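You operate a simulated robot arm through the tools that you are given. There is no shell and no other tool.

Carry out the task below with a simulated two-armed robot. There is one attempt and no reset: what you move stays moved.

Task
Set the black boom stand as its card says: ring at the collar, boom over that leg.
Fine: ease the orange thumb screw first, tighten it last.

The check looks at the end state, three seconds after you hand in, the way a careful person would. Anything else that was tipped, shoved, dropped, spilled or broken makes it a failure.

Robot
Two 7-joint arms with two-finger parallel grippers on one trunk that stands fixed in place. Base frame: the origin is at the foot of the trunk, x ahead of it, y to its left, z up. Readings come in m, degrees, newtons and seconds.
The left shoulder is at [0.07, 0.187, 1.265], the right one opposite. With the tool pointing down near the work surface each hand reaches from about 0.1 to 0.74 m from the base axis, measured 20 degrees to its own side. Payload 3.91 kg a hand.
The tool frame of a hand sits at the grasp point between the pads (the TCP): z along the fingers, y along the line on which they close. The tips reach 0.03 m beyond it. The gripper opens to 0.11 m. The fingers are 0.02 m wide and 0.01 m thick; the gripper's body (0.048 by 0.112 m) begins 0.055 m behind the TCP.
Orientation is told as [roll, pitch, yaw] about the base's x, y, z axes, in that order, counted from this pose: with the fingers straight down and closing along the base's y, the tool's x points along the base's -x, its y along +y and its z along -z.

Tools
- The arms move only by the tool play_rows. It takes "left_increments", "right_increments" or both (then of equal length, played together; a hand with none holds still); each is a list that holds one entry, the list of rows, each a list of 7 numbers: the shift along the base's x, y, z in cm, then the turn, a rotation vector about the base's x, y, z in degrees, then the finger opening in cm, from 0 to 11. In form: [[[dx, dy, dz, rx, ry, rz, hand], ...]]. A call has 1 to 20 rows; each row is the pose to reach, as a shift and turn from the pose commanded when the call began. Each row takes 0.2 s and may step no farther than 0.05 m and 8.6 degrees from the row before; otherwise, or with a gripper value out of range, the whole call is refused. Where a pose cannot be reached the arm comes as near as it can. A force on the tool above 50 N (or 10 N above the force at the start of the call, whichever is more), or a blocked arm, ends the call early, and 0.2 s more pass. Each finger travels about 0.072 m/s and halts on what it meets, pressing with about 30 N; the grip force reading is that of the motor and also rises with nothing between the fingers. The clock runs only during rows and for 0.2 s after the last one: add rows that repeat a pose to give the fingers time. The reply holds the time, the measured pose of the TCP, the force on the tool along the base axes, the opening and the grip force, in the units named above and with some noise, with the torque about the TCP (base axes, N m) and any sound that the robot's microphone picked up.
- Cameras (640 x 400 px; columns grow to the right, rows downward): "scene" is now at [0.1325, -0.0413, 1.5012]; the picture's right is [-0.43, -0.90, -0.00], its down [-0.45, 0.22, -0.87] and it looks along [0.78, -0.38, -0.49] (base axes); focal length 303 px, centre (320, 200). "left" rides on the left gripper at [0.072, -0.017, -0.103] in its tool frame; the picture's right is [0.23, 0.97, 0.00], its down [-0.76, 0.18, -0.62] and it looks along [-0.61, 0.14, 0.78] (tool axes); focal length 222 px, centre (320, 200). "right" rides on the right gripper at [0.072, 0.017, -0.103] in its tool frame; the picture's right is [-0.23, 0.97, 0.00], its down [-0.76, -0.18, -0.62] and it looks along [-0.61, -0.14, 0.78] (tool axes); focal length 222 px, centre (320, 200). There is no depth. A picture from a camera that has moved, and an enlarged one, comes with that camera's place and axes in the base frame and with its lens.
- snapshot(camera): a new picture of that camera. It takes no simulated time.
- move_column(by): slides the trunk up (or, below 0, down) by that many m; the arms and the scene camera ride with it, the base frame stays. It gives what a move gives, with no picture.
- pan_tilt(pan, tilt): turns the head with the scene camera to pan (to the left, within 86 degrees either way) and tilt (down, from -29 to 69), counted from straight ahead of the robot. It gives what a move gives.
- zoom(camera, box): a new picture of the part [left, top, right, bottom] of that camera's present view, enlarged. It takes no simulated time.
- finish_job(): hands the job in; it is judged then, once.

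Places have to be worked out from the pictures, the camera data and where the tool is seen. Open the grippers and draw the arms clear of the work before you hand the job in, unless the task says otherwise.

The tools are called after "Emit:" by a JSON object that holds its "method" and its "body". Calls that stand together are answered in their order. play_rows: Moves the arms, as the interface text tells. Its arguments: {"type":"object","properties":{"left_increments":{"type":"array","items":{"type":"array","items":{"type":"array","items":{"type":"number"}}}},"right_increments":{"type":"array","items":{"type":"array","items":{"type":"array","items":{"type":"number"}}}}},"required":[]} The other tools are called the same way: move_column (by) slides the trunk up or down; pan_tilt (pan, tilt) turns the head that bears the scene camera; snapshot (camera) takes a picture; zoom (camera, box) takes an enlarged picture of a part of a camera's view; finish_job () hands the job in.

At the start:

```text
t: 0.0
left_eef_pos: [0.3858, -0.0303, 1.2604]
left_orientation: [0.1, 0.0, 0.0]
left_force: [-0.6, 0.2, 0.3]
left_ft_torque: [-0.02, 0.01, -0.02]
left_opening: 0.1099
left_gripper_force: 0.1
right_eef_pos: [0.3705, -0.4576, 1.3037]
right_orientation: [0.0, 0.0, -0.1]
right_force: [-0.1, 0.1, 0.0]
right_ft_torque: [-0.03, 0.02, -0.02]
right_opening: 0.1102
right_gripper_force: 0.0
trunk travel left (down, up): [-0.775, 0.165]
head pan, tilt: [-25.7, 29.7]
```

scene: 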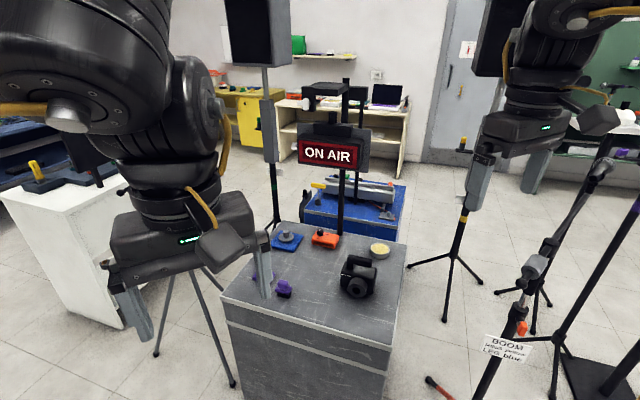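
right: 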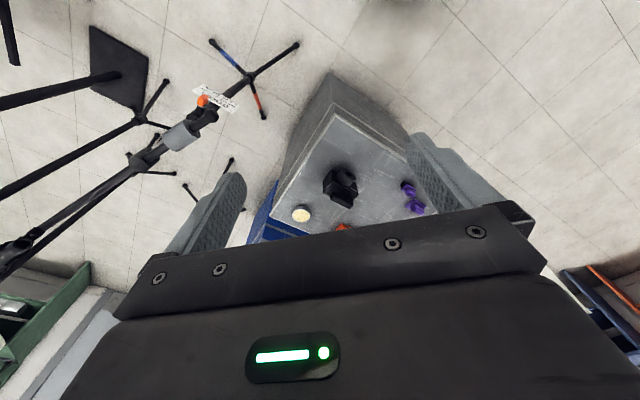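
left: 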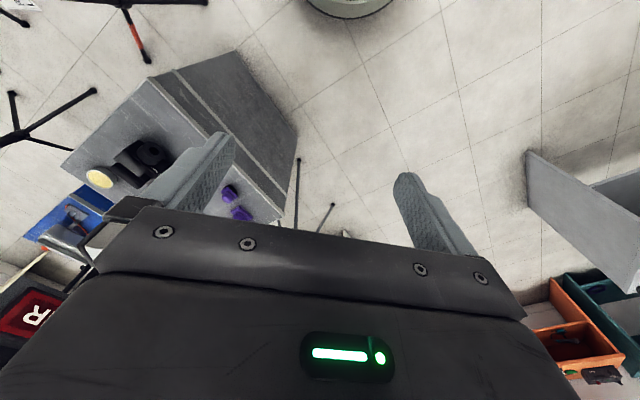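

The boom stand with its card shows at the lower right of the scene view. I will zoom on the card and stand to read the instructions.

Emit:
{"method": "zoom", "body": {"camera": "scene", "box": [470, 320, 550, 370]}}

Emit:
{"method": "zoom", "body": {"camera": "scene", "box": [400, 150, 640, 400]}}

Emit:
{"method": "zoom", "body": {"camera": "right", "box": [0, 0, 320, 200]}}

```text
8.00 times, centred on (510, 345) of scene
camera zoom: at [0.1325, -0.0413, 1.5012], right [-0.43, -0.9, 0.0], down [-0.45, 0.22, -0.87], along [0.78, -0.38, -0.49], focal length 2422 px, centre (-1200, -960)
```

zoom: 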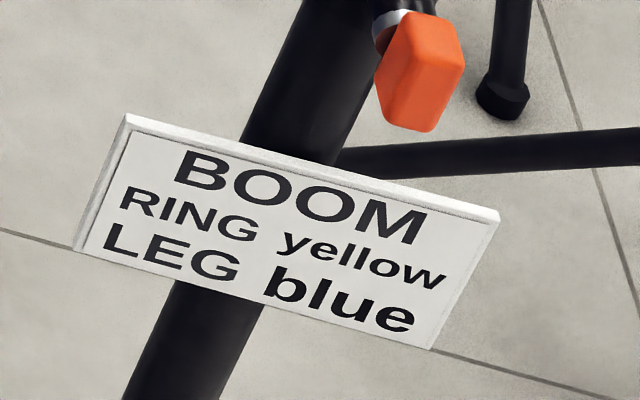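

```text
1.60 times, centred on (520, 275) of scene
camera zoom: at [0.1325, -0.0413, 1.5012], right [-0.43, -0.9, 0.0], down [-0.45, 0.22, -0.87], along [0.78, -0.38, -0.49], focal length 484 px, centre (0, 80)
```

zoom: 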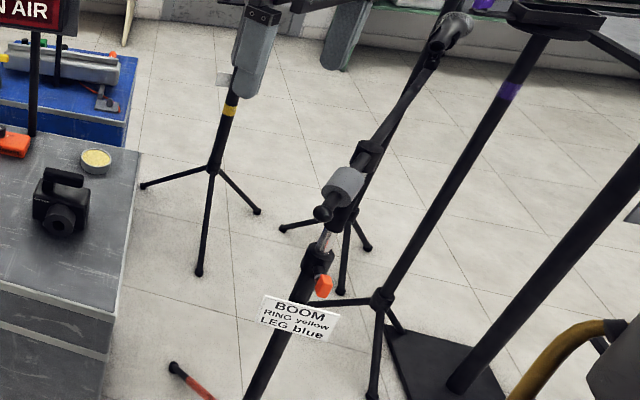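

```text
2.00 times, centred on (160, 100) of right
camera zoom: at [0.2985, -0.4412, 1.4074], right [0.23, 0.97, 0.0], down [0.76, -0.18, 0.62], along [0.61, -0.14, -0.78], focal length 444 px, centre (640, 400)
```

zoom: 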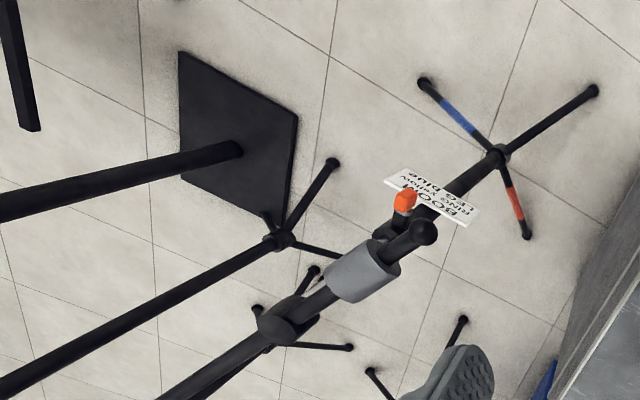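

The card says RING yellow, LEG blue. I turn the head to the right and down to get the stand in the middle of the picture.

Emit:
{"method": "pan_tilt", "body": {"pan": -55, "tilt": 40}}

```text
t: 0.9
left_eef_pos: [0.387, -0.0293, 1.2594]
left_orientation: [0.1, 0.1, 0.1]
left_force: [-0.5, -0.6, 0.0]
left_ft_torque: [-0.03, -0.02, 0.02]
left_opening: 0.1099
left_gripper_force: 0.0
right_eef_pos: [0.3714, -0.4572, 1.3032]
right_orientation: [0.0, 0.0, 0.1]
right_force: [0.0, 0.4, -0.7]
right_ft_torque: [0.0, 0.0, -0.03]
right_opening: 0.1101
right_gripper_force: 0.1
trunk travel left (down, up): [-0.775, 0.165]
head pan, tilt: [-55.0, 40.0]
```

Head moved; now a scene picture.

Emit:
{"method": "snapshot", "body": {"camera": "scene"}}

```text
taken
camera scene: at [0.0997, -0.0714, 1.4853], right [-0.82, -0.57, 0.0], down [-0.37, 0.53, -0.77], along [0.44, -0.63, -0.64], focal length 303 px, centre (320, 200)
```

scene: 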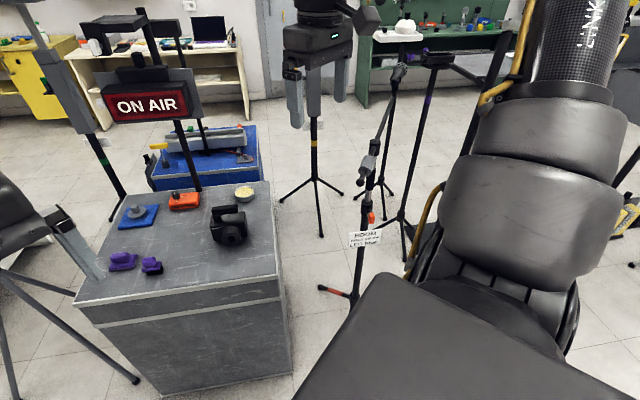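

The upper arm hides the foot of the stand partly, so I zoom on the stand.

Emit:
{"method": "zoom", "body": {"camera": "scene", "box": [300, 40, 460, 310]}}

Emit:
{"method": "zoom", "body": {"camera": "scene", "box": [330, 120, 410, 220]}}

Emit:
{"method": "zoom", "body": {"camera": "scene", "box": [310, 215, 410, 310]}}

```text
1.48 times, centred on (380, 175) of scene
camera zoom: at [0.0997, -0.0714, 1.4853], right [-0.82, -0.57, 0.0], down [-0.37, 0.53, -0.77], along [0.44, -0.63, -0.64], focal length 448 px, centre (231, 237)
```

zoom: 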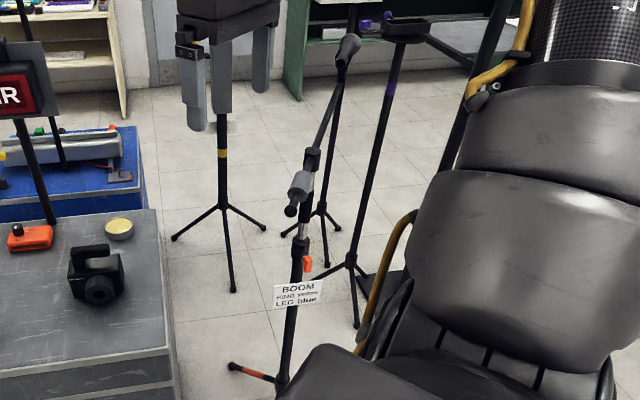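

```text
4.00 times, centred on (370, 170) of scene
camera zoom: at [0.0997, -0.0714, 1.4853], right [-0.82, -0.57, 0.0], down [-0.37, 0.53, -0.77], along [0.44, -0.63, -0.64], focal length 1211 px, centre (120, 320)
```

zoom: 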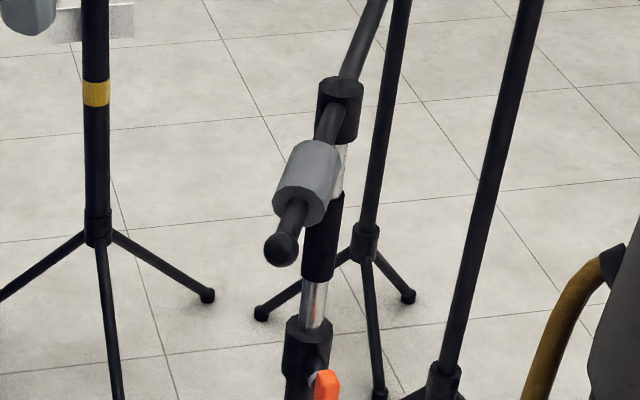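

```text
4.21 times, centred on (360, 262) of scene
camera zoom: at [0.0997, -0.0714, 1.4853], right [-0.82, -0.57, 0.0], down [-0.37, 0.53, -0.77], along [0.44, -0.63, -0.64], focal length 1274 px, centre (152, -63)
```

zoom: 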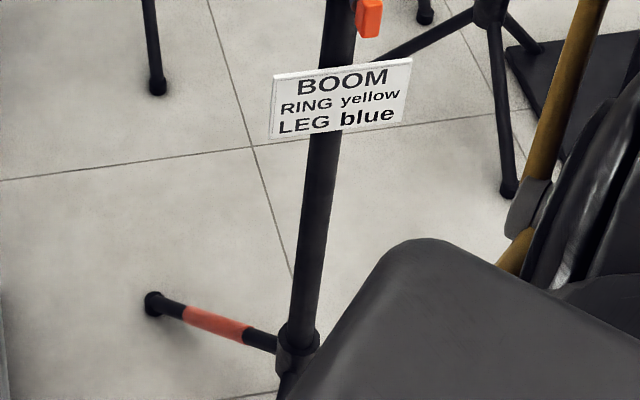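

The pole stands near (0.41, -0.80), the orange screw near (0.38, -0.77, 0.79), the clamp near z 1.06; the blue leg points at about azimuth -133° and the boom at about -75°. I yaw the right hand to look at the stand with its camera, staying well clear at height.

Emit:
{"method": "play_rows", "body": {"right_increments": [[[-1, 0, 0, 0, 0, -8, 11], [-2, 0, 0, 0, 0, -16, 11], [-3, 0, 0, 0, 0, -24, 11], [-4, 0, 0, 0, 0, -32, 11], [-5, 0, 0, 0, 0, -40, 11], [-6, 0, 0, 0, 0, -48, 11], [-7, 0, 0, 0, 0, -56, 11], [-8, 0, 0, 0, 0, -64, 11], [-9, 0, 0, 0, 0, -72, 11]]]}}

Emit:
{"method": "snapshot", "body": {"camera": "right"}}

Emit:
{"method": "snapshot", "body": {"camera": "scene"}}

```text
t: 2.9
left_eef_pos: [0.3841, -0.0302, 1.2613]
left_orientation: [0.0, -0.1, 0.0]
left_force: [0.5, 0.4, 0.3]
left_ft_torque: [-0.02, -0.03, 0.02]
left_opening: 0.11
left_gripper_force: 0.1
right_eef_pos: [0.2483, -0.4864, 1.3045]
right_orientation: [-1.8, -2.6, -49.7]
right_force: [-0.2, 0.0, 0.3]
right_ft_torque: [-0.03, -0.01, 0.03]
right_opening: 0.11
right_gripper_force: 0.0
right hand out of reach, approached as far as the arm can: row 6, 7, 8, 9
trunk travel left (down, up): [-0.775, 0.165]
head pan, tilt: [-55.0, 40.0]
```

```text
taken
camera right: at [0.2145, -0.414, 1.4053], right [0.89, 0.46, -0.02], down [0.35, -0.66, 0.66], along [0.29, -0.6, -0.75], focal length 222 px, centre (320, 200)
```

right: 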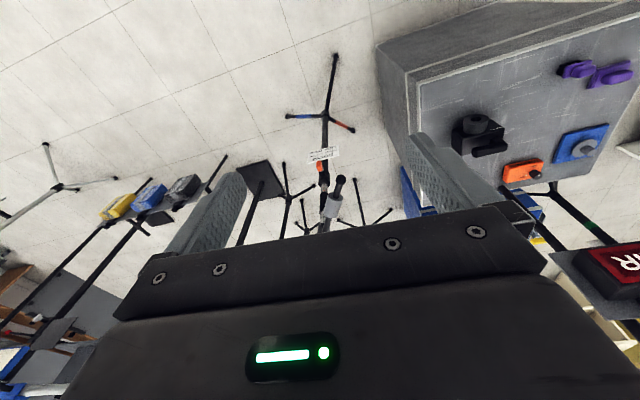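

```text
taken
camera scene: at [0.0971, -0.072, 1.4854], right [-0.82, -0.57, 0.0], down [-0.37, 0.53, -0.77], along [0.44, -0.63, -0.64], focal length 303 px, centre (320, 200)
```

scene: 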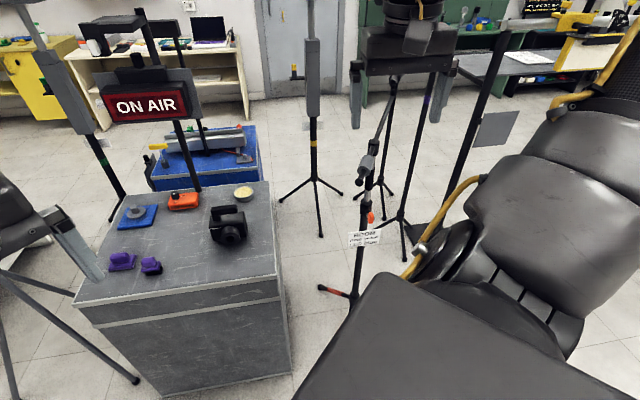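

The stand is visible in the right hand's view. I zoom on it to see rings, legs and neighbours.

Emit:
{"method": "zoom", "body": {"camera": "right", "box": [270, 40, 390, 120]}}

Emit:
{"method": "zoom", "body": {"camera": "right", "box": [270, 130, 400, 240]}}

Emit:
{"method": "zoom", "body": {"camera": "scene", "box": [330, 60, 430, 260]}}

```text
5.00 times, centred on (330, 80) of right
camera zoom: at [0.2145, -0.414, 1.4053], right [0.89, 0.46, -0.02], down [0.35, -0.66, 0.66], along [0.29, -0.6, -0.75], focal length 1111 px, centre (270, 800)
```

zoom: 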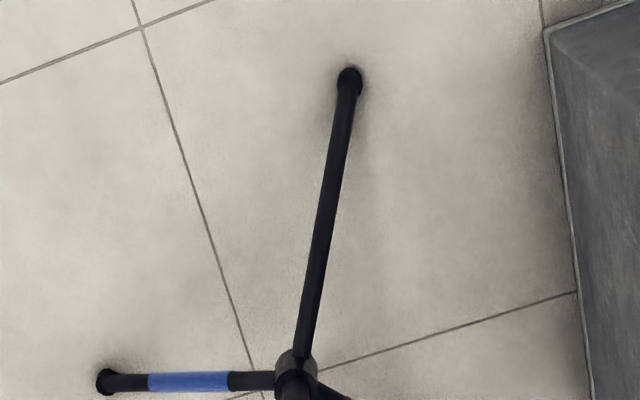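

```text
3.64 times, centred on (335, 185) of right
camera zoom: at [0.2145, -0.414, 1.4053], right [0.89, 0.46, -0.02], down [0.35, -0.66, 0.66], along [0.29, -0.6, -0.75], focal length 808 px, centre (266, 254)
```

zoom: 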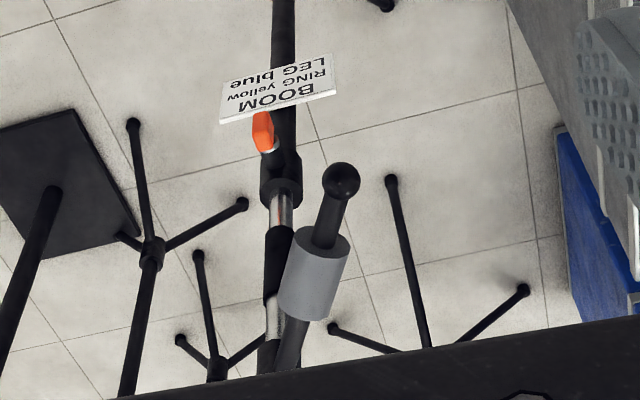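

```text
2.00 times, centred on (380, 160) of scene
camera zoom: at [0.0971, -0.072, 1.4854], right [-0.82, -0.57, 0.0], down [-0.37, 0.53, -0.77], along [0.44, -0.63, -0.64], focal length 605 px, centre (200, 280)
```

zoom: 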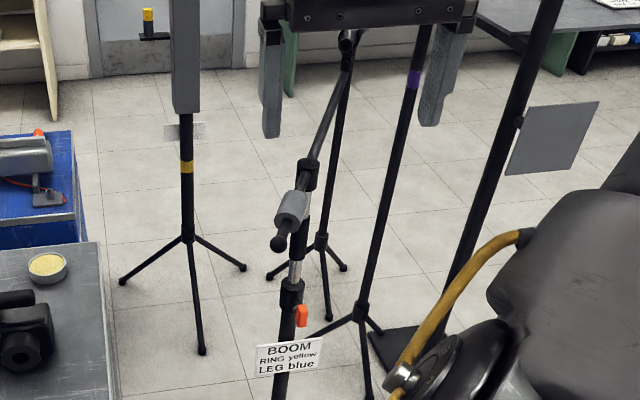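

No yellow ring is visible above the collar so far; I need a closer, more level view. I lower the right hand straight down about 25 cm (clear of the table, whose nearest corner is near (0.52,-0.44)) and see where it lands.

Emit:
{"method": "play_rows", "body": {"right_increments": [[[0, 0, -4, 0, 0, 0, 11], [0, 0, -8, 0, 0, 0, 11], [0, 0, -12, 0, 0, 0, 11], [0, 0, -16, 0, 0, 0, 11], [0, 0, -20, 0, 0, 0, 11], [0, 0, -25, 0, 0, 0, 11], [0, 0, -25, 0, 0, 0, 11]]]}}

Emit:
{"method": "snapshot", "body": {"camera": "right"}}

Emit:
{"method": "snapshot", "body": {"camera": "scene"}}

```text
t: 4.5
left_eef_pos: [0.3825, -0.0295, 1.2597]
left_orientation: [0.0, -0.2, -0.1]
left_force: [0.1, -0.3, 0.3]
left_ft_torque: [0.0, -0.04, 0.01]
left_opening: 0.1098
left_gripper_force: 0.1
right_eef_pos: [0.2147, -0.5063, 1.0425]
right_orientation: [-1.8, -2.7, -49.4]
right_force: [-0.6, 0.8, 0.1]
right_ft_torque: [0.0, -0.05, 0.0]
right_opening: 0.1098
right_gripper_force: 0.1
right hand out of reach, approached as far as the arm can: row 1, 2, 3, 4, 5, 6, 7
trunk travel left (down, up): [-0.775, 0.165]
head pan, tilt: [-55.0, 40.0]
```

```text
taken
camera right: at [0.1799, -0.4354, 1.1419], right [0.89, 0.46, -0.02], down [0.35, -0.66, 0.66], along [0.29, -0.6, -0.75], focal length 222 px, centre (320, 200)
```

right: 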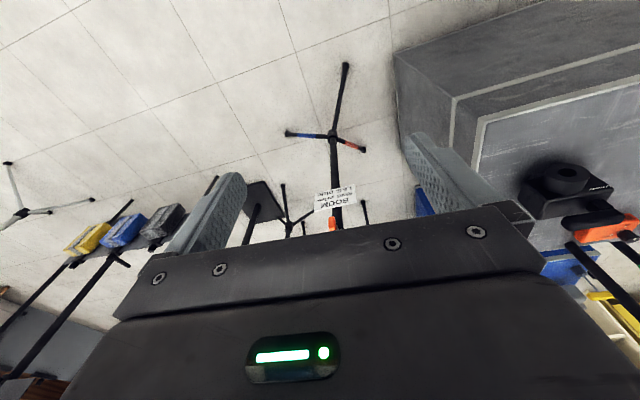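

```text
taken
camera scene: at [0.0956, -0.0708, 1.4856], right [-0.82, -0.57, 0.0], down [-0.37, 0.53, -0.77], along [0.44, -0.63, -0.64], focal length 303 px, centre (320, 200)
```

scene: 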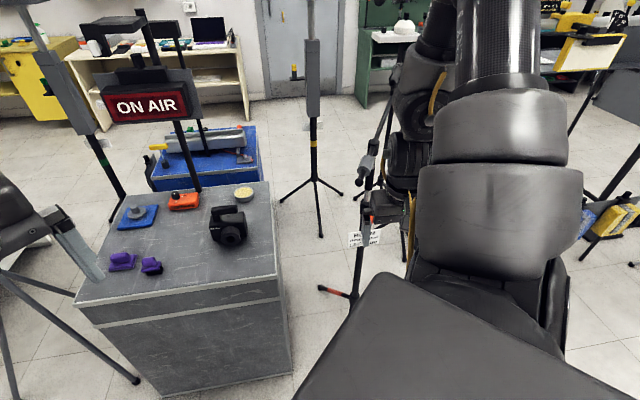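

The arm's yaw is limited near -50° while pointing down, so I now pitch the hand up toward level while moving it a little toward the stand and down, below the boom's counterweight (z≈1.02).

Emit:
{"method": "play_rows", "body": {"right_increments": [[[0, -1, -2, -6.9, -4, 0, 11], [0, -2, -4, -13.8, -8, 0, 11], [0.5, -4, -6, -20.7, -12, 0, 11], [1, -6, -9, -27.6, -16, 0, 11], [1.5, -8, -12, -34.5, -20, 0, 11], [2, -10, -15, -41.4, -24, 0, 11], [2, -12, -17, -48.3, -28, 0, 11], [2, -12, -17, -48.3, -28, 0, 11]]]}}

Emit:
{"method": "snapshot", "body": {"camera": "right"}}

Emit:
{"method": "snapshot", "body": {"camera": "scene"}}

```text
t: 6.3
left_eef_pos: [0.3894, -0.0294, 1.2595]
left_orientation: [0.1, 0.3, 0.0]
left_force: [-0.7, -0.3, 0.3]
left_ft_torque: [0.0, 0.04, 0.0]
left_opening: 0.1097
left_gripper_force: 0.0
right_eef_pos: [0.2466, -0.598, 0.8912]
right_orientation: [-15.1, -50.9, -43.5]
right_force: [0.4, -0.5, -0.1]
right_ft_torque: [-0.01, 0.0, -0.01]
right_opening: 0.1099
right_gripper_force: 0.0
right hand out of reach, approached as far as the arm can: row 1, 2, 3, 6, 7, 8
trunk travel left (down, up): [-0.775, 0.165]
head pan, tilt: [-55.0, 40.0]
```

```text
taken
camera right: at [0.1897, -0.4833, 0.8958], right [0.89, 0.45, 0.02], down [-0.02, 0.01, 1.0], along [0.45, -0.89, 0.02], focal length 222 px, centre (320, 200)
```

right: 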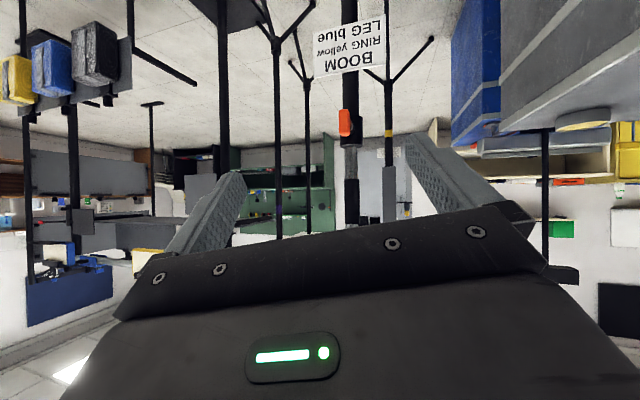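

```text
taken
camera scene: at [0.1039, -0.0702, 1.4849], right [-0.82, -0.57, 0.0], down [-0.37, 0.53, -0.77], along [0.44, -0.63, -0.64], focal length 303 px, centre (320, 200)
```

scene: 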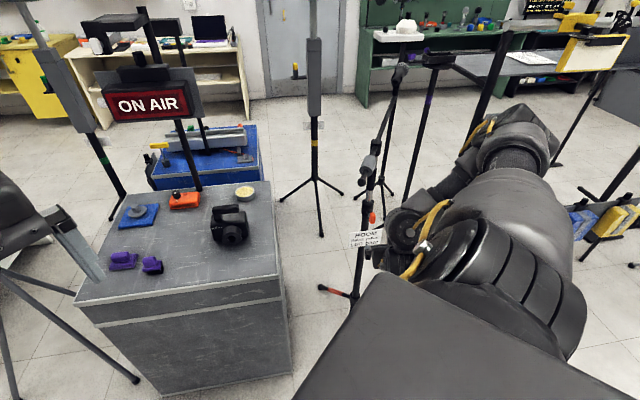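

Now the right camera looks level at the stand (upside-down picture). I zoom on the collar area and the scene view of the stand.

Emit:
{"method": "zoom", "body": {"camera": "right", "box": [300, 90, 400, 230]}}

Emit:
{"method": "zoom", "body": {"camera": "scene", "box": [340, 50, 420, 250]}}

```text
2.86 times, centred on (350, 160) of right
camera zoom: at [0.1897, -0.4833, 0.8958], right [0.89, 0.45, 0.02], down [-0.02, 0.01, 1.0], along [0.45, -0.89, 0.02], focal length 635 px, centre (234, 314)
```

zoom: 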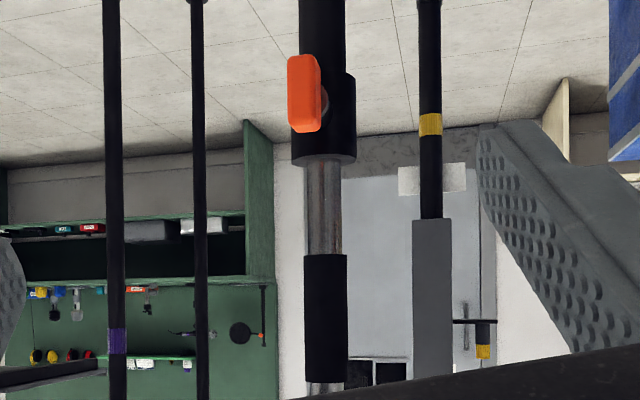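

```text
2.00 times, centred on (380, 150) of scene
camera zoom: at [0.1039, -0.0702, 1.4849], right [-0.82, -0.57, 0.0], down [-0.37, 0.53, -0.77], along [0.44, -0.63, -0.64], focal length 605 px, centre (200, 300)
```

zoom: 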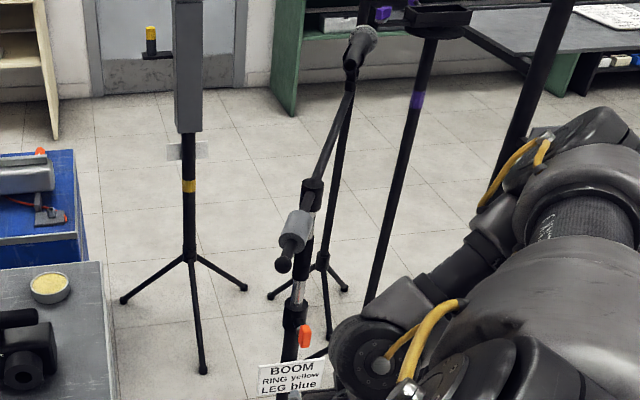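

The chrome tube shows no ring between collar (top ≈0.815) and the black grip (0.87–0.945), so the yellow ring must still be inside the tube. I zoom closer on the screw to find its axis and shape.

Emit:
{"method": "zoom", "body": {"camera": "right", "box": [330, 95, 370, 120]}}

Emit:
{"method": "zoom", "body": {"camera": "right", "box": [320, 90, 384, 150]}}

Emit:
{"method": "zoom", "body": {"camera": "scene", "box": [350, 190, 390, 230]}}

```text
16.00 times, centred on (350, 108) of right
camera zoom: at [0.1897, -0.4833, 0.8958], right [0.89, 0.45, 0.02], down [-0.02, 0.01, 1.0], along [0.45, -0.89, 0.02], focal length 3554 px, centre (-160, 1680)
```

zoom: 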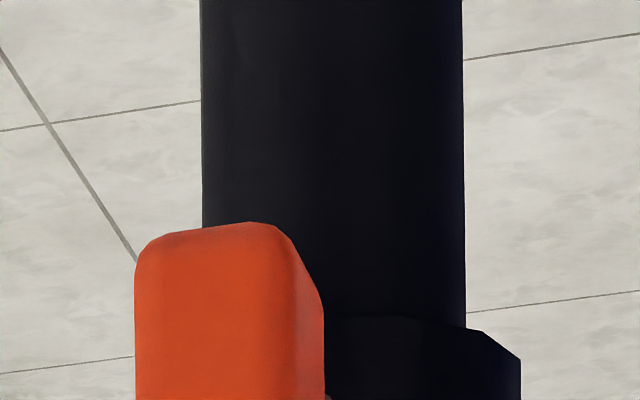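

```text
6.67 times, centred on (352, 120) of right
camera zoom: at [0.1897, -0.4833, 0.8958], right [0.89, 0.45, 0.02], down [-0.02, 0.01, 1.0], along [0.45, -0.89, 0.02], focal length 1481 px, centre (107, 733)
```

zoom: 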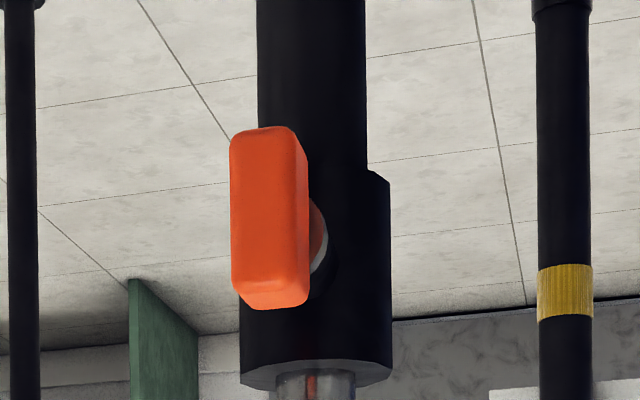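

```text
10.00 times, centred on (370, 210) of scene
camera zoom: at [0.1039, -0.0702, 1.4849], right [-0.82, -0.57, 0.0], down [-0.37, 0.53, -0.77], along [0.44, -0.63, -0.64], focal length 3027 px, centre (-180, 100)
```

zoom: 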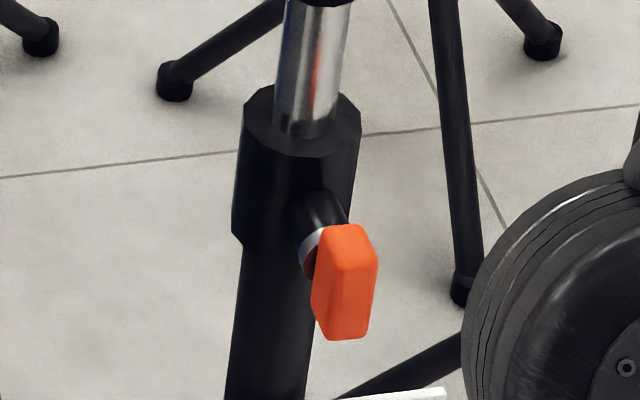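

The wing is a block about 15 mm wide, 42 mm tall, on a horizontal axis pointing at azimuth ≈141°, centred near (0.385,-0.785,0.78). I level the hand facing it (approach direction about -40°, fingers closing horizontally) and stop about 14 cm short.

Emit:
{"method": "play_rows", "body": {"right_increments": [[[0.3, -1.5, -2, -3.2, -4.6, 2.6, 11], [0.6, -3, -4, -6.3, -9.3, 5.1, 11], [1, -4.5, -6, -9.5, -13.9, 7.7, 11], [1.3, -6, -8, -12.6, -18.6, 10.2, 11], [1.7, -7.5, -9, -15.8, -23.2, 12.8, 11], [2, -8.5, -10, -18.9, -27.9, 15.3, 11], [2.3, -9.2, -10.5, -22.1, -32.5, 17.9, 11], [2.3, -9.2, -10.5, -22.1, -32.5, 17.9, 11]]]}}

Emit:
{"method": "snapshot", "body": {"camera": "right"}}

Emit:
{"method": "snapshot", "body": {"camera": "scene"}}

```text
t: 8.1
left_eef_pos: [0.3829, -0.0293, 1.2608]
left_orientation: [0.0, -0.1, 0.1]
left_force: [-0.6, 0.1, -0.1]
left_ft_torque: [0.01, -0.02, 0.01]
left_opening: 0.1099
left_gripper_force: 0.1
right_eef_pos: [0.3551, -0.5405, 1.0365]
right_orientation: [-2.7, -85.0, -38.5]
right_force: [0.4, 0.0, 0.5]
right_ft_torque: [-0.02, 0.05, 0.0]
right_opening: 0.1098
right_gripper_force: 0.0
right hand out of reach, approached as far as the arm can: row 1, 2, 3, 4, 5, 6, 7, 8
trunk travel left (down, up): [-0.775, 0.165]
head pan, tilt: [-55.0, 40.0]
```

```text
taken
camera right: at [0.283, -0.4568, 0.9745], right [0.66, 0.72, 0.22], down [-0.53, 0.23, 0.81], along [0.54, -0.65, 0.54], focal length 222 px, centre (320, 200)
```

right: 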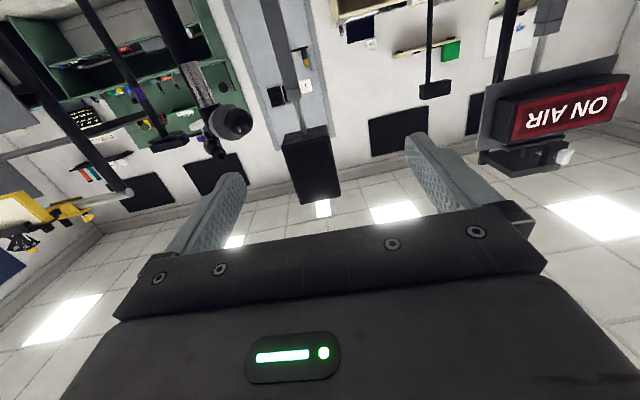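

```text
taken
camera scene: at [0.0975, -0.0709, 1.4855], right [-0.82, -0.57, 0.0], down [-0.37, 0.53, -0.77], along [0.44, -0.63, -0.64], focal length 303 px, centre (320, 200)
```

scene: 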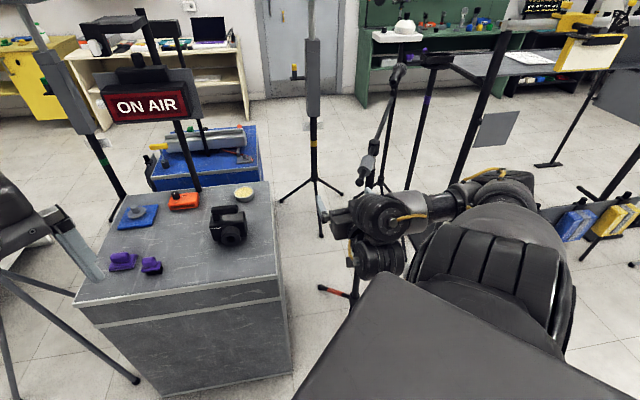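

The hand kept the orientation but could not get down there: the shoulder is too high for a level hand. Lowering the trunk is the remedy; first I check what lies around both arms by panning the head.

Emit:
{"method": "pan_tilt", "body": {"pan": -86, "tilt": 40}}

Emit:
{"method": "snapshot", "body": {"camera": "scene"}}

Emit:
{"method": "pan_tilt", "body": {"pan": 45, "tilt": 40}}

Emit:
{"method": "snapshot", "body": {"camera": "scene"}}

Emit:
{"method": "pan_tilt", "body": {"pan": 0, "tilt": 50}}

Emit:
{"method": "snapshot", "body": {"camera": "scene"}}

Emit:
{"method": "snapshot", "body": {"camera": "left"}}

```text
t: 9.1
left_eef_pos: [0.3854, -0.0307, 1.2598]
left_orientation: [0.0, 0.0, 0.0]
left_force: [0.0, 0.4, 0.6]
left_ft_torque: [0.01, -0.01, -0.03]
left_opening: 0.1101
left_gripper_force: 0.1
right_eef_pos: [0.3565, -0.5413, 1.0344]
right_orientation: [-3.1, -84.8, -37.9]
right_force: [0.5, 0.2, -0.5]
right_ft_torque: [0.02, -0.02, 0.0]
right_opening: 0.1099
right_gripper_force: 0.1
trunk travel left (down, up): [-0.775, 0.165]
head pan, tilt: [-85.9, 40.0]
```

```text
taken
camera scene: at [0.0576, -0.0866, 1.4852], right [-1.0, -0.07, 0.0], down [-0.05, 0.64, -0.77], along [0.05, -0.76, -0.64], focal length 303 px, centre (320, 200)
```

scene: 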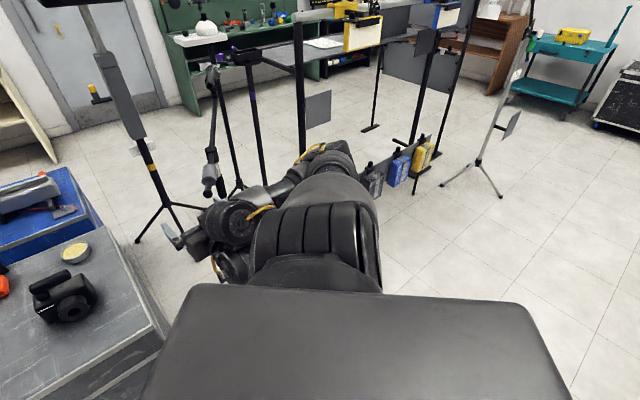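

```text
t: 11.2
left_eef_pos: [0.3855, -0.0303, 1.2588]
left_orientation: [0.0, -0.1, 0.0]
left_force: [-0.5, 0.0, -0.1]
left_ft_torque: [0.0, 0.02, -0.03]
left_opening: 0.1099
left_gripper_force: 0.0
right_eef_pos: [0.3562, -0.5415, 1.035]
right_orientation: [-2.9, -84.8, -38.2]
right_force: [-0.4, -0.6, 0.1]
right_ft_torque: [-0.01, 0.01, -0.02]
right_opening: 0.11
right_gripper_force: 0.1
trunk travel left (down, up): [-0.775, 0.165]
head pan, tilt: [45.0, 40.0]
```

```text
taken
camera scene: at [0.111, 0.0581, 1.4853], right [0.71, -0.71, 0.0], down [-0.45, -0.45, -0.77], along [0.54, 0.54, -0.64], focal length 303 px, centre (320, 200)
```

scene: 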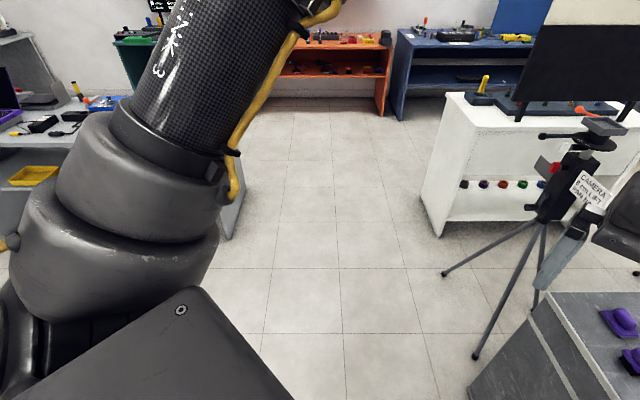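

```text
t: 12.3
left_eef_pos: [0.3857, -0.0302, 1.258]
left_orientation: [0.0, 0.0, 0.1]
left_force: [0.2, -0.1, -0.3]
left_ft_torque: [-0.02, 0.03, -0.01]
left_opening: 0.1099
left_gripper_force: 0.0
right_eef_pos: [0.3572, -0.5404, 1.0354]
right_orientation: [-3.0, -84.8, -38.1]
right_force: [-0.3, 0.0, 0.9]
right_ft_torque: [-0.01, -0.05, 0.03]
right_opening: 0.11
right_gripper_force: 0.1
trunk travel left (down, up): [-0.775, 0.165]
head pan, tilt: [0.0, 50.0]
```

```text
taken
camera scene: at [0.1279, -0.0019, 1.4711], right [0.0, -1.0, 0.0], down [-0.77, 0.0, -0.64], along [0.64, 0.0, -0.77], focal length 303 px, centre (320, 200)
```

scene: 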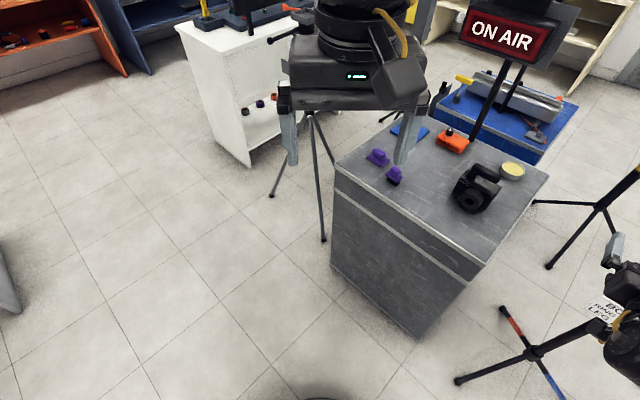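

```text
taken
camera left: at [0.3143, -0.0477, 1.3632], right [-0.23, 0.97, 0.0], down [0.76, 0.18, 0.62], along [0.61, 0.14, -0.78], focal length 222 px, centre (320, 200)
```

left: 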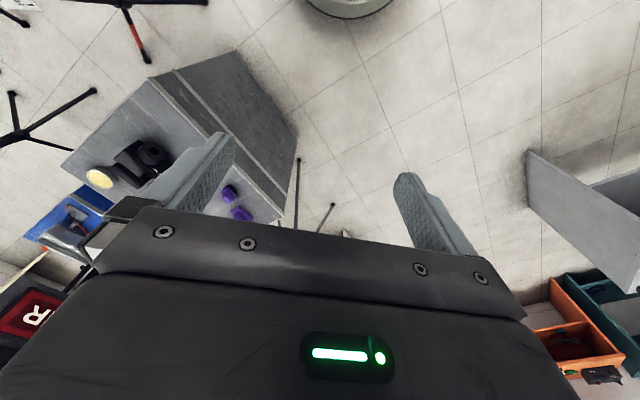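

Both sides are clear below the arms (table edge is 0.13 m or more from the right hand, and floor under the left). I lower the trunk in two steps, with the right hand going straight down away from the boom's ball end.

Emit:
{"method": "move_column", "body": {"by": -0.2}}

Emit:
{"method": "pan_tilt", "body": {"pan": -60, "tilt": 35}}

Emit:
{"method": "snapshot", "body": {"camera": "scene"}}

Emit:
{"method": "snapshot", "body": {"camera": "right"}}

```text
t: 14.5
left_eef_pos: [0.3864, -0.0303, 1.0603]
left_orientation: [0.0, 0.1, 0.0]
left_force: [1.8, 0.1, 0.3]
left_ft_torque: [-0.05, -0.01, 0.0]
left_opening: 0.1098
left_gripper_force: 0.2
right_eef_pos: [0.3552, -0.5411, 0.8363]
right_orientation: [-3.0, -84.8, -38.2]
right_force: [-0.5, 0.4, 0.1]
right_ft_torque: [-0.02, -0.01, 0.02]
right_opening: 0.11
right_gripper_force: 0.0
trunk travel left (down, up): [-0.575, 0.365]
head pan, tilt: [0.0, 50.0]
```

```text
t: 15.8
left_eef_pos: [0.3851, -0.0307, 1.0595]
left_orientation: [0.0, 0.1, 0.0]
left_force: [-0.6, -0.3, 0.2]
left_ft_torque: [0.03, -0.03, -0.03]
left_opening: 0.11
left_gripper_force: 0.0
right_eef_pos: [0.3565, -0.5415, 0.8348]
right_orientation: [-3.0, -84.8, -38.2]
right_force: [-0.7, -1.2, -0.2]
right_ft_torque: [-0.02, -0.02, 0.0]
right_opening: 0.1103
right_gripper_force: 0.0
trunk travel left (down, up): [-0.575, 0.365]
head pan, tilt: [-60.0, 35.0]
```

```text
taken
camera scene: at [0.095, -0.0782, 1.2928], right [-0.87, -0.5, 0.0], down [-0.29, 0.5, -0.82], along [0.41, -0.71, -0.57], focal length 303 px, centre (320, 200)
```

scene: 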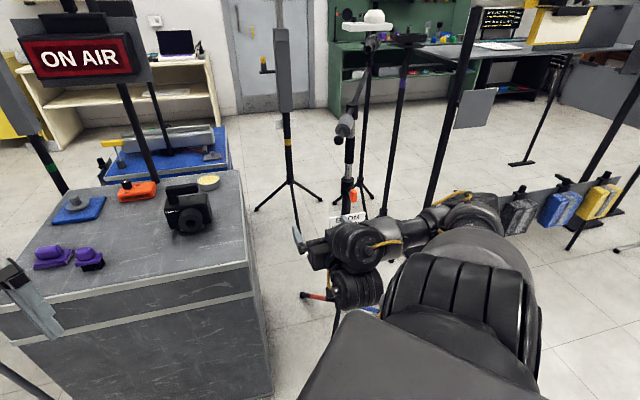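

```text
taken
camera right: at [0.2842, -0.4571, 0.7734], right [0.66, 0.72, 0.22], down [-0.53, 0.23, 0.82], along [0.54, -0.65, 0.53], focal length 222 px, centre (320, 200)
```

right: 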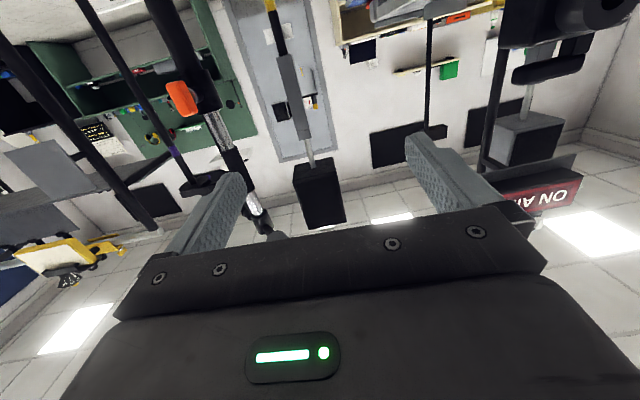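

The hand is now near level, and the wing shows up at about (0.386,-0.786,0.778) again. I zoom to refine the pole and screw axis.

Emit:
{"method": "zoom", "body": {"camera": "right", "box": [140, 50, 260, 125]}}

Emit:
{"method": "zoom", "body": {"camera": "scene", "box": [310, 100, 400, 230]}}

```text
5.33 times, centred on (200, 88) of right
camera zoom: at [0.2842, -0.4571, 0.7734], right [0.66, 0.72, 0.22], down [-0.53, 0.23, 0.82], along [0.54, -0.65, 0.53], focal length 1185 px, centre (960, 800)
```

zoom: 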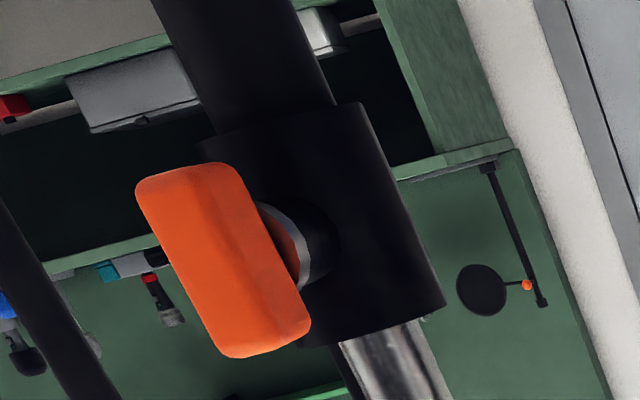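

```text
3.08 times, centred on (355, 165) of scene
camera zoom: at [0.095, -0.0782, 1.2928], right [-0.87, -0.5, 0.0], down [-0.29, 0.5, -0.82], along [0.41, -0.71, -0.57], focal length 931 px, centre (212, 308)
```

zoom: 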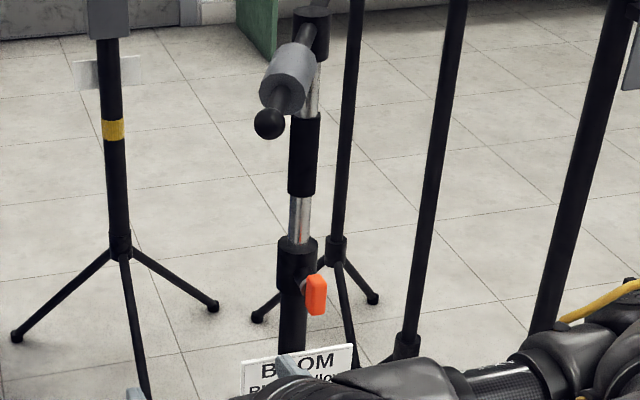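

Best estimates: collar axis at (0.424,-0.822), wing front near (0.383,-0.780,0.780), so the screw points at azimuth ≈137°. I lower the trunk another 0.15 m for easier reach.

Emit:
{"method": "move_column", "body": {"by": -0.15}}

Emit:
{"method": "snapshot", "body": {"camera": "right"}}

Emit:
{"method": "snapshot", "body": {"camera": "scene"}}

```text
t: 17.6
left_eef_pos: [0.3856, -0.0301, 0.9105]
left_orientation: [0.0, 0.0, 0.1]
left_force: [-0.1, 0.4, -0.1]
left_ft_torque: [0.0, 0.01, 0.04]
left_opening: 0.1102
left_gripper_force: 0.1
right_eef_pos: [0.3566, -0.5404, 0.6873]
right_orientation: [-3.0, -84.7, -38.2]
right_force: [-0.5, -1.4, -0.4]
right_ft_torque: [-0.02, -0.01, 0.02]
right_opening: 0.1101
right_gripper_force: 0.1
trunk travel left (down, up): [-0.425, 0.515]
head pan, tilt: [-60.0, 35.0]
```

```text
taken
camera right: at [0.2841, -0.457, 0.6235], right [0.66, 0.72, 0.22], down [-0.53, 0.23, 0.82], along [0.54, -0.65, 0.53], focal length 222 px, centre (320, 200)
```

right: 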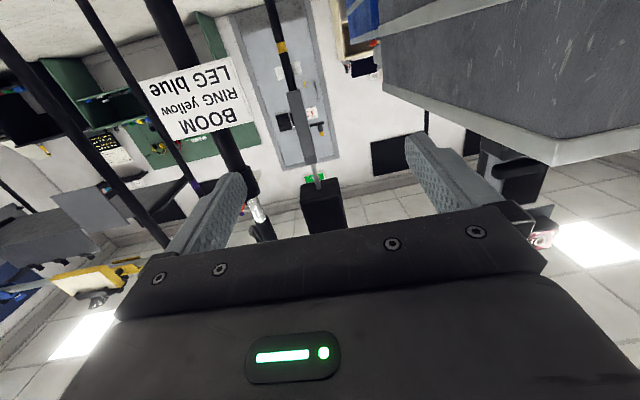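

```text
taken
camera scene: at [0.0947, -0.0781, 1.1429], right [-0.87, -0.5, 0.0], down [-0.29, 0.5, -0.82], along [0.41, -0.71, -0.57], focal length 303 px, centre (320, 200)
```

scene: 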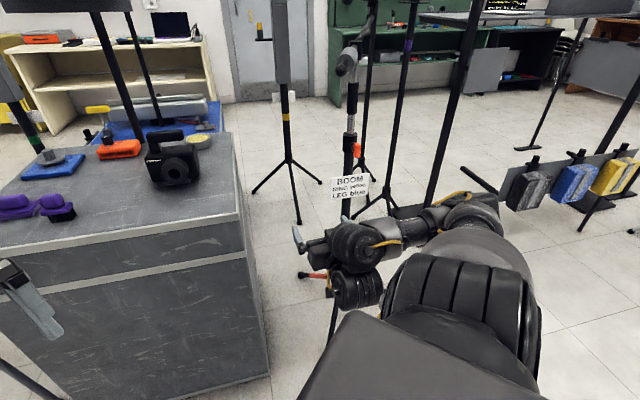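

Trunk is down; the card is at z ≤0.70 and the screw at 0.78. I raise the hand to screw height first, then move to a pre-grasp point about 7 cm in front of the wing, levelling the tool exactly.

Emit:
{"method": "play_rows", "body": {"right_increments": [[[-0.5, -1, 3, -1, -1.3, -0.6, 11], [-1, -2.5, 6, -2, -2.6, -1.2, 11], [-1.5, -5, 9, -3.26, -4.02, -1.81, 11], [-2, -8, 9.3, -3.26, -4.02, -1.81, 11], [-2.5, -11, 9.3, -3.26, -4.02, -1.81, 11], [-3, -14, 9.3, -3.26, -4.02, -1.81, 11], [-3.5, -16, 9.3, -3.26, -4.02, -1.81, 11], [-3.9, -17.5, 9.3, -3.26, -4.02, -1.81, 11], [-3.9, -17.5, 9.3, -3.26, -4.02, -1.81, 11]]]}}

Emit:
{"method": "snapshot", "body": {"camera": "right"}}

Emit:
{"method": "snapshot", "body": {"camera": "scene"}}

```text
t: 19.6
left_eef_pos: [0.3853, -0.0296, 0.9096]
left_orientation: [-0.1, 0.0, 0.0]
left_force: [-0.3, 1.2, -0.1]
left_ft_torque: [-0.01, 0.0, -0.05]
left_opening: 0.11
left_gripper_force: 0.1
right_eef_pos: [0.3733, -0.6014, 0.7952]
right_orientation: [-58.0, -89.9, 14.7]
right_force: [0.6, 0.3, 0.0]
right_ft_torque: [-0.01, -0.03, 0.02]
right_opening: 0.1101
right_gripper_force: 0.0
right hand out of reach, approached as far as the arm can: row 1, 2, 3, 4, 5, 6, 7, 8, 9
trunk travel left (down, up): [-0.425, 0.515]
head pan, tilt: [-60.0, 35.0]
```

```text
taken
camera right: at [0.3101, -0.518, 0.7228], right [0.67, 0.71, 0.23], down [-0.57, 0.3, 0.76], along [0.47, -0.64, 0.61], focal length 222 px, centre (320, 200)
```

right: 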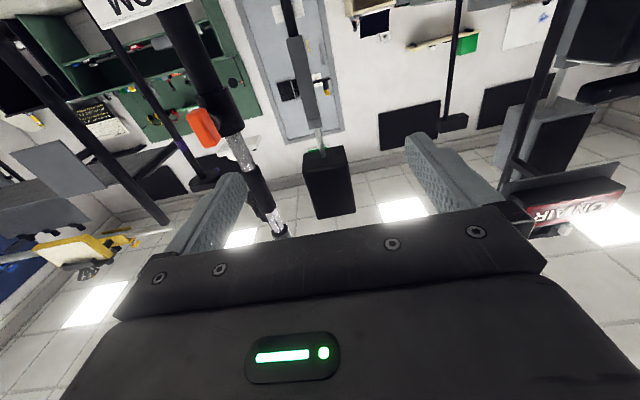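

```text
taken
camera scene: at [0.0948, -0.0782, 1.1428], right [-0.87, -0.5, 0.0], down [-0.29, 0.5, -0.82], along [0.41, -0.71, -0.57], focal length 303 px, centre (320, 200)
```

scene: 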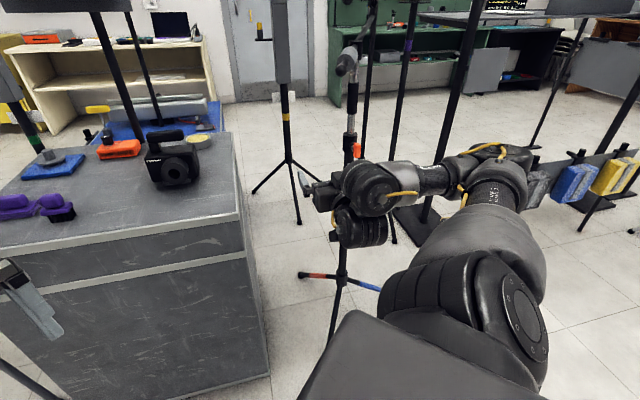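

The hand again stopped short (0.373,-0.601) though the facing direction is right; a wrist joint seems to be at its end. I roll the hand about its own axis by -88° (away from that end) in place, which is clear of everything, and then try the approach.

Emit:
{"method": "play_rows", "body": {"right_increments": [[[0, 0, 0, -5.85, 5.46, 0, 11], [0, 0, 0, -11.7, 10.9, 0, 11], [0, 0, 0, -17.6, 16.4, 0, 11], [0, 0, 0, -23.4, 21.8, 0, 11], [0, 0, 0, -29.3, 27.3, 0, 11], [0, 0, 0, -35.1, 32.7, 0, 11], [0, 0, 0, -41, 38.2, 0, 11], [0, 0, 0, -46.8, 43.6, 0, 11], [0, 0, 0, -52.7, 49.1, 0, 11], [0, 0, 0, -58.5, 54.6, 0, 11], [0, 0, 0, -64.4, 60, 0, 11], [0, 0, 0, -64.4, 60, 0, 11]]]}}

Emit:
{"method": "snapshot", "body": {"camera": "right"}}

Emit:
{"method": "snapshot", "body": {"camera": "scene"}}

```text
t: 22.2
left_eef_pos: [0.3851, -0.0303, 0.9087]
left_orientation: [0.0, 0.1, 0.1]
left_force: [0.3, 0.6, 0.6]
left_ft_torque: [0.02, -0.05, 0.0]
left_opening: 0.1099
left_gripper_force: 0.1
right_eef_pos: [0.3746, -0.6023, 0.7983]
right_orientation: [-88.8, -6.8, 44.7]
right_force: [1.2, 0.2, 0.1]
right_ft_torque: [0.01, 0.03, 0.02]
right_opening: 0.1098
right_gripper_force: 0.1
right hand out of reach, approached as far as the arm can: row 3, 4, 5, 6, 7, 8, 9, 10, 11, 12
trunk travel left (down, up): [-0.425, 0.515]
head pan, tilt: [-60.0, 35.0]
```

```text
taken
camera right: at [0.2519, -0.5766, 0.7749], right [0.23, 0.25, -0.94], down [0.09, 0.96, 0.28], along [0.97, -0.14, 0.2], focal length 222 px, centre (320, 200)
```

right: 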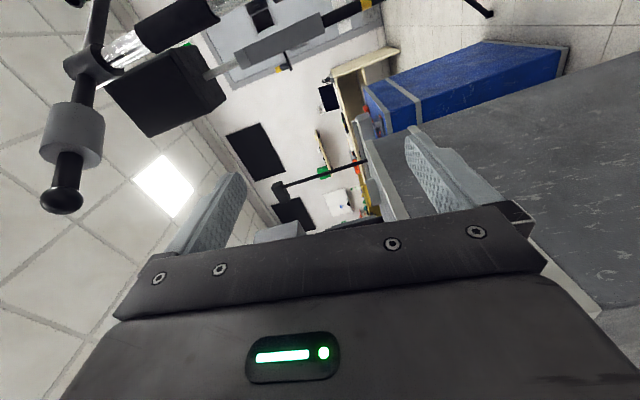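

```text
taken
camera scene: at [0.0949, -0.0781, 1.1428], right [-0.87, -0.5, 0.0], down [-0.29, 0.5, -0.82], along [0.41, -0.71, -0.57], focal length 303 px, centre (320, 200)
```

scene: 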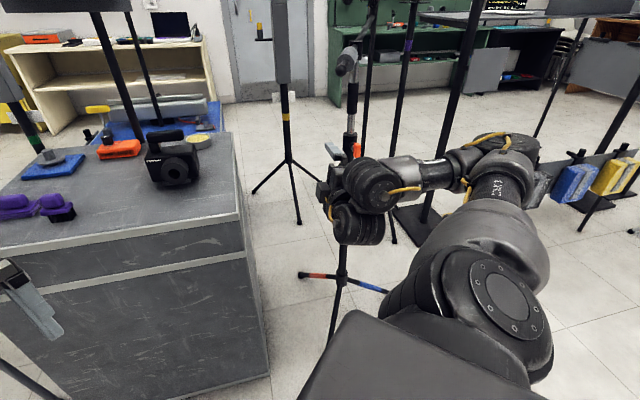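

The roll worked (fingers now stacked vertically) and the position held. Now I try moving toward the pre-grasp point from here.

Emit:
{"method": "play_rows", "body": {"right_increments": [[[-1, -2, -0.4, 0, 0, 0, 11], [-2, -4, -0.8, 0, 0, 0, 11], [-3, -6, -1.2, 0, 0, 0, 11], [-4, -8, -1.5, 0, 0, 0, 11], [-4, -8, -1.5, 0, 0, 0, 11]]]}}

Emit:
{"method": "snapshot", "body": {"camera": "scene"}}

```text
t: 23.4
left_eef_pos: [0.3861, -0.0302, 0.9098]
left_orientation: [0.0, 0.0, 0.0]
left_force: [-0.5, -0.5, 1.1]
left_ft_torque: [0.0, 0.0, 0.0]
left_opening: 0.1101
left_gripper_force: 0.0
right_eef_pos: [0.3584, -0.6161, 0.7915]
right_orientation: [-88.8, -6.9, 44.4]
right_force: [0.0, -0.6, -0.7]
right_ft_torque: [0.02, 0.0, 0.0]
right_opening: 0.1101
right_gripper_force: 0.0
right hand out of reach, approached as far as the arm can: row 1, 2, 3, 4, 5
trunk travel left (down, up): [-0.425, 0.515]
head pan, tilt: [-60.0, 35.0]
```

```text
taken
camera scene: at [0.0949, -0.0782, 1.1428], right [-0.87, -0.5, 0.0], down [-0.29, 0.5, -0.82], along [0.41, -0.71, -0.57], focal length 303 px, centre (320, 200)
```

scene: 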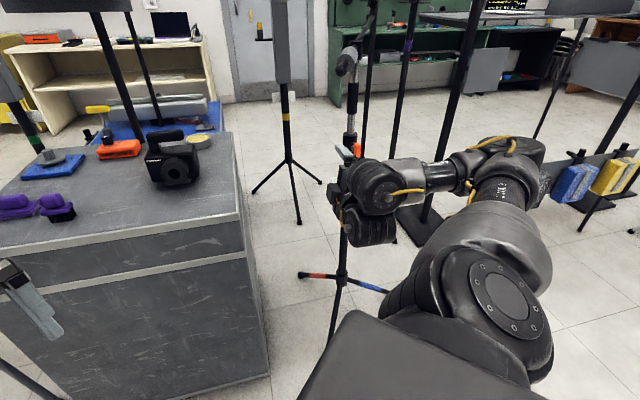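

The hand only got to (0.358,-0.616), so the arm posture itself is the limit. I look down at the arm to understand its shape.

Emit:
{"method": "pan_tilt", "body": {"pan": -80, "tilt": 55}}

Emit:
{"method": "snapshot", "body": {"camera": "scene"}}

```text
t: 24.2
left_eef_pos: [0.3868, -0.0306, 0.9098]
left_orientation: [0.0, -0.1, 0.0]
left_force: [-0.1, -0.7, -0.8]
left_ft_torque: [0.0, 0.01, -0.04]
left_opening: 0.1101
left_gripper_force: 0.1
right_eef_pos: [0.3591, -0.6165, 0.7916]
right_orientation: [-88.7, -7.0, 44.6]
right_force: [-0.5, 0.9, -0.7]
right_ft_torque: [0.01, -0.01, -0.01]
right_opening: 0.1102
right_gripper_force: 0.1
trunk travel left (down, up): [-0.425, 0.515]
head pan, tilt: [-80.0, 55.0]
```

```text
taken
camera scene: at [0.0634, -0.073, 1.1146], right [-0.98, -0.17, 0.0], down [-0.14, 0.81, -0.57], along [0.1, -0.57, -0.82], focal length 303 px, centre (320, 200)
```

scene: 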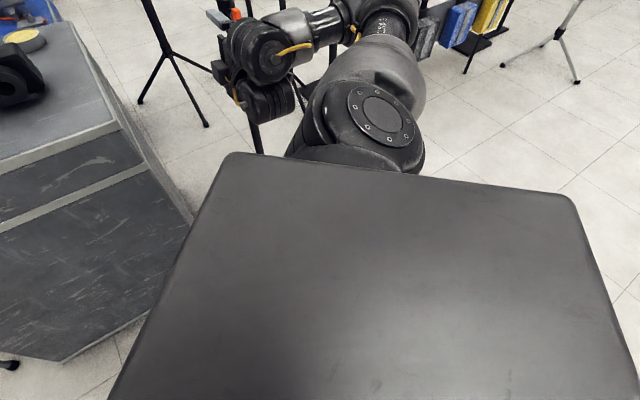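

The upper arm points straight right with the elbow out, a cramped shape. I will return the hand to a pointing-down posture near where it began relative to the shoulder (elbow up), then lower the trunk and pitch up again. First I roll the hand back and withdraw it a little from the stand.

Emit:
{"method": "play_rows", "body": {"right_increments": [[[0, 1, 0, 5.8, -5.8, 0, 11], [0, 2, 0, 11.7, -11.7, 0, 11], [0, 3, 0, 17.5, -17.5, 0, 11], [0, 4, 0, 23.4, -23.4, 0, 11], [0, 5, 0, 29.2, -29.2, 0, 11], [0, 6, 0, 35, -35, 0, 11], [0, 7, 0, 40.9, -40.9, 0, 11], [0, 8, 0, 46.7, -46.7, 0, 11], [0, 9, 0, 52.5, -52.5, 0, 11], [0, 10, 0, 58, -58, 0, 11], [0, 10, 0, 58, -58, 0, 11]]]}}

```text
t: 26.6
left_eef_pos: [0.3854, -0.0323, 0.9103]
left_orientation: [0.0, -0.1, 0.0]
left_force: [-0.9, 0.3, -0.6]
left_ft_torque: [0.02, -0.05, 0.02]
left_opening: 0.11
left_gripper_force: 0.0
right_eef_pos: [0.397, -0.5428, 0.7738]
right_orientation: [-88.2, -89.5, 44.2]
right_force: [-0.5, -2.0, -0.2]
right_ft_torque: [-0.04, -0.03, 0.09]
right_opening: 0.1097
right_gripper_force: 0.1
right hand out of reach, approached as far as the arm can: row 1, 2, 3, 4, 5, 6, 7, 8, 9, 10, 11
trunk travel left (down, up): [-0.425, 0.515]
head pan, tilt: [-80.0, 55.0]
```

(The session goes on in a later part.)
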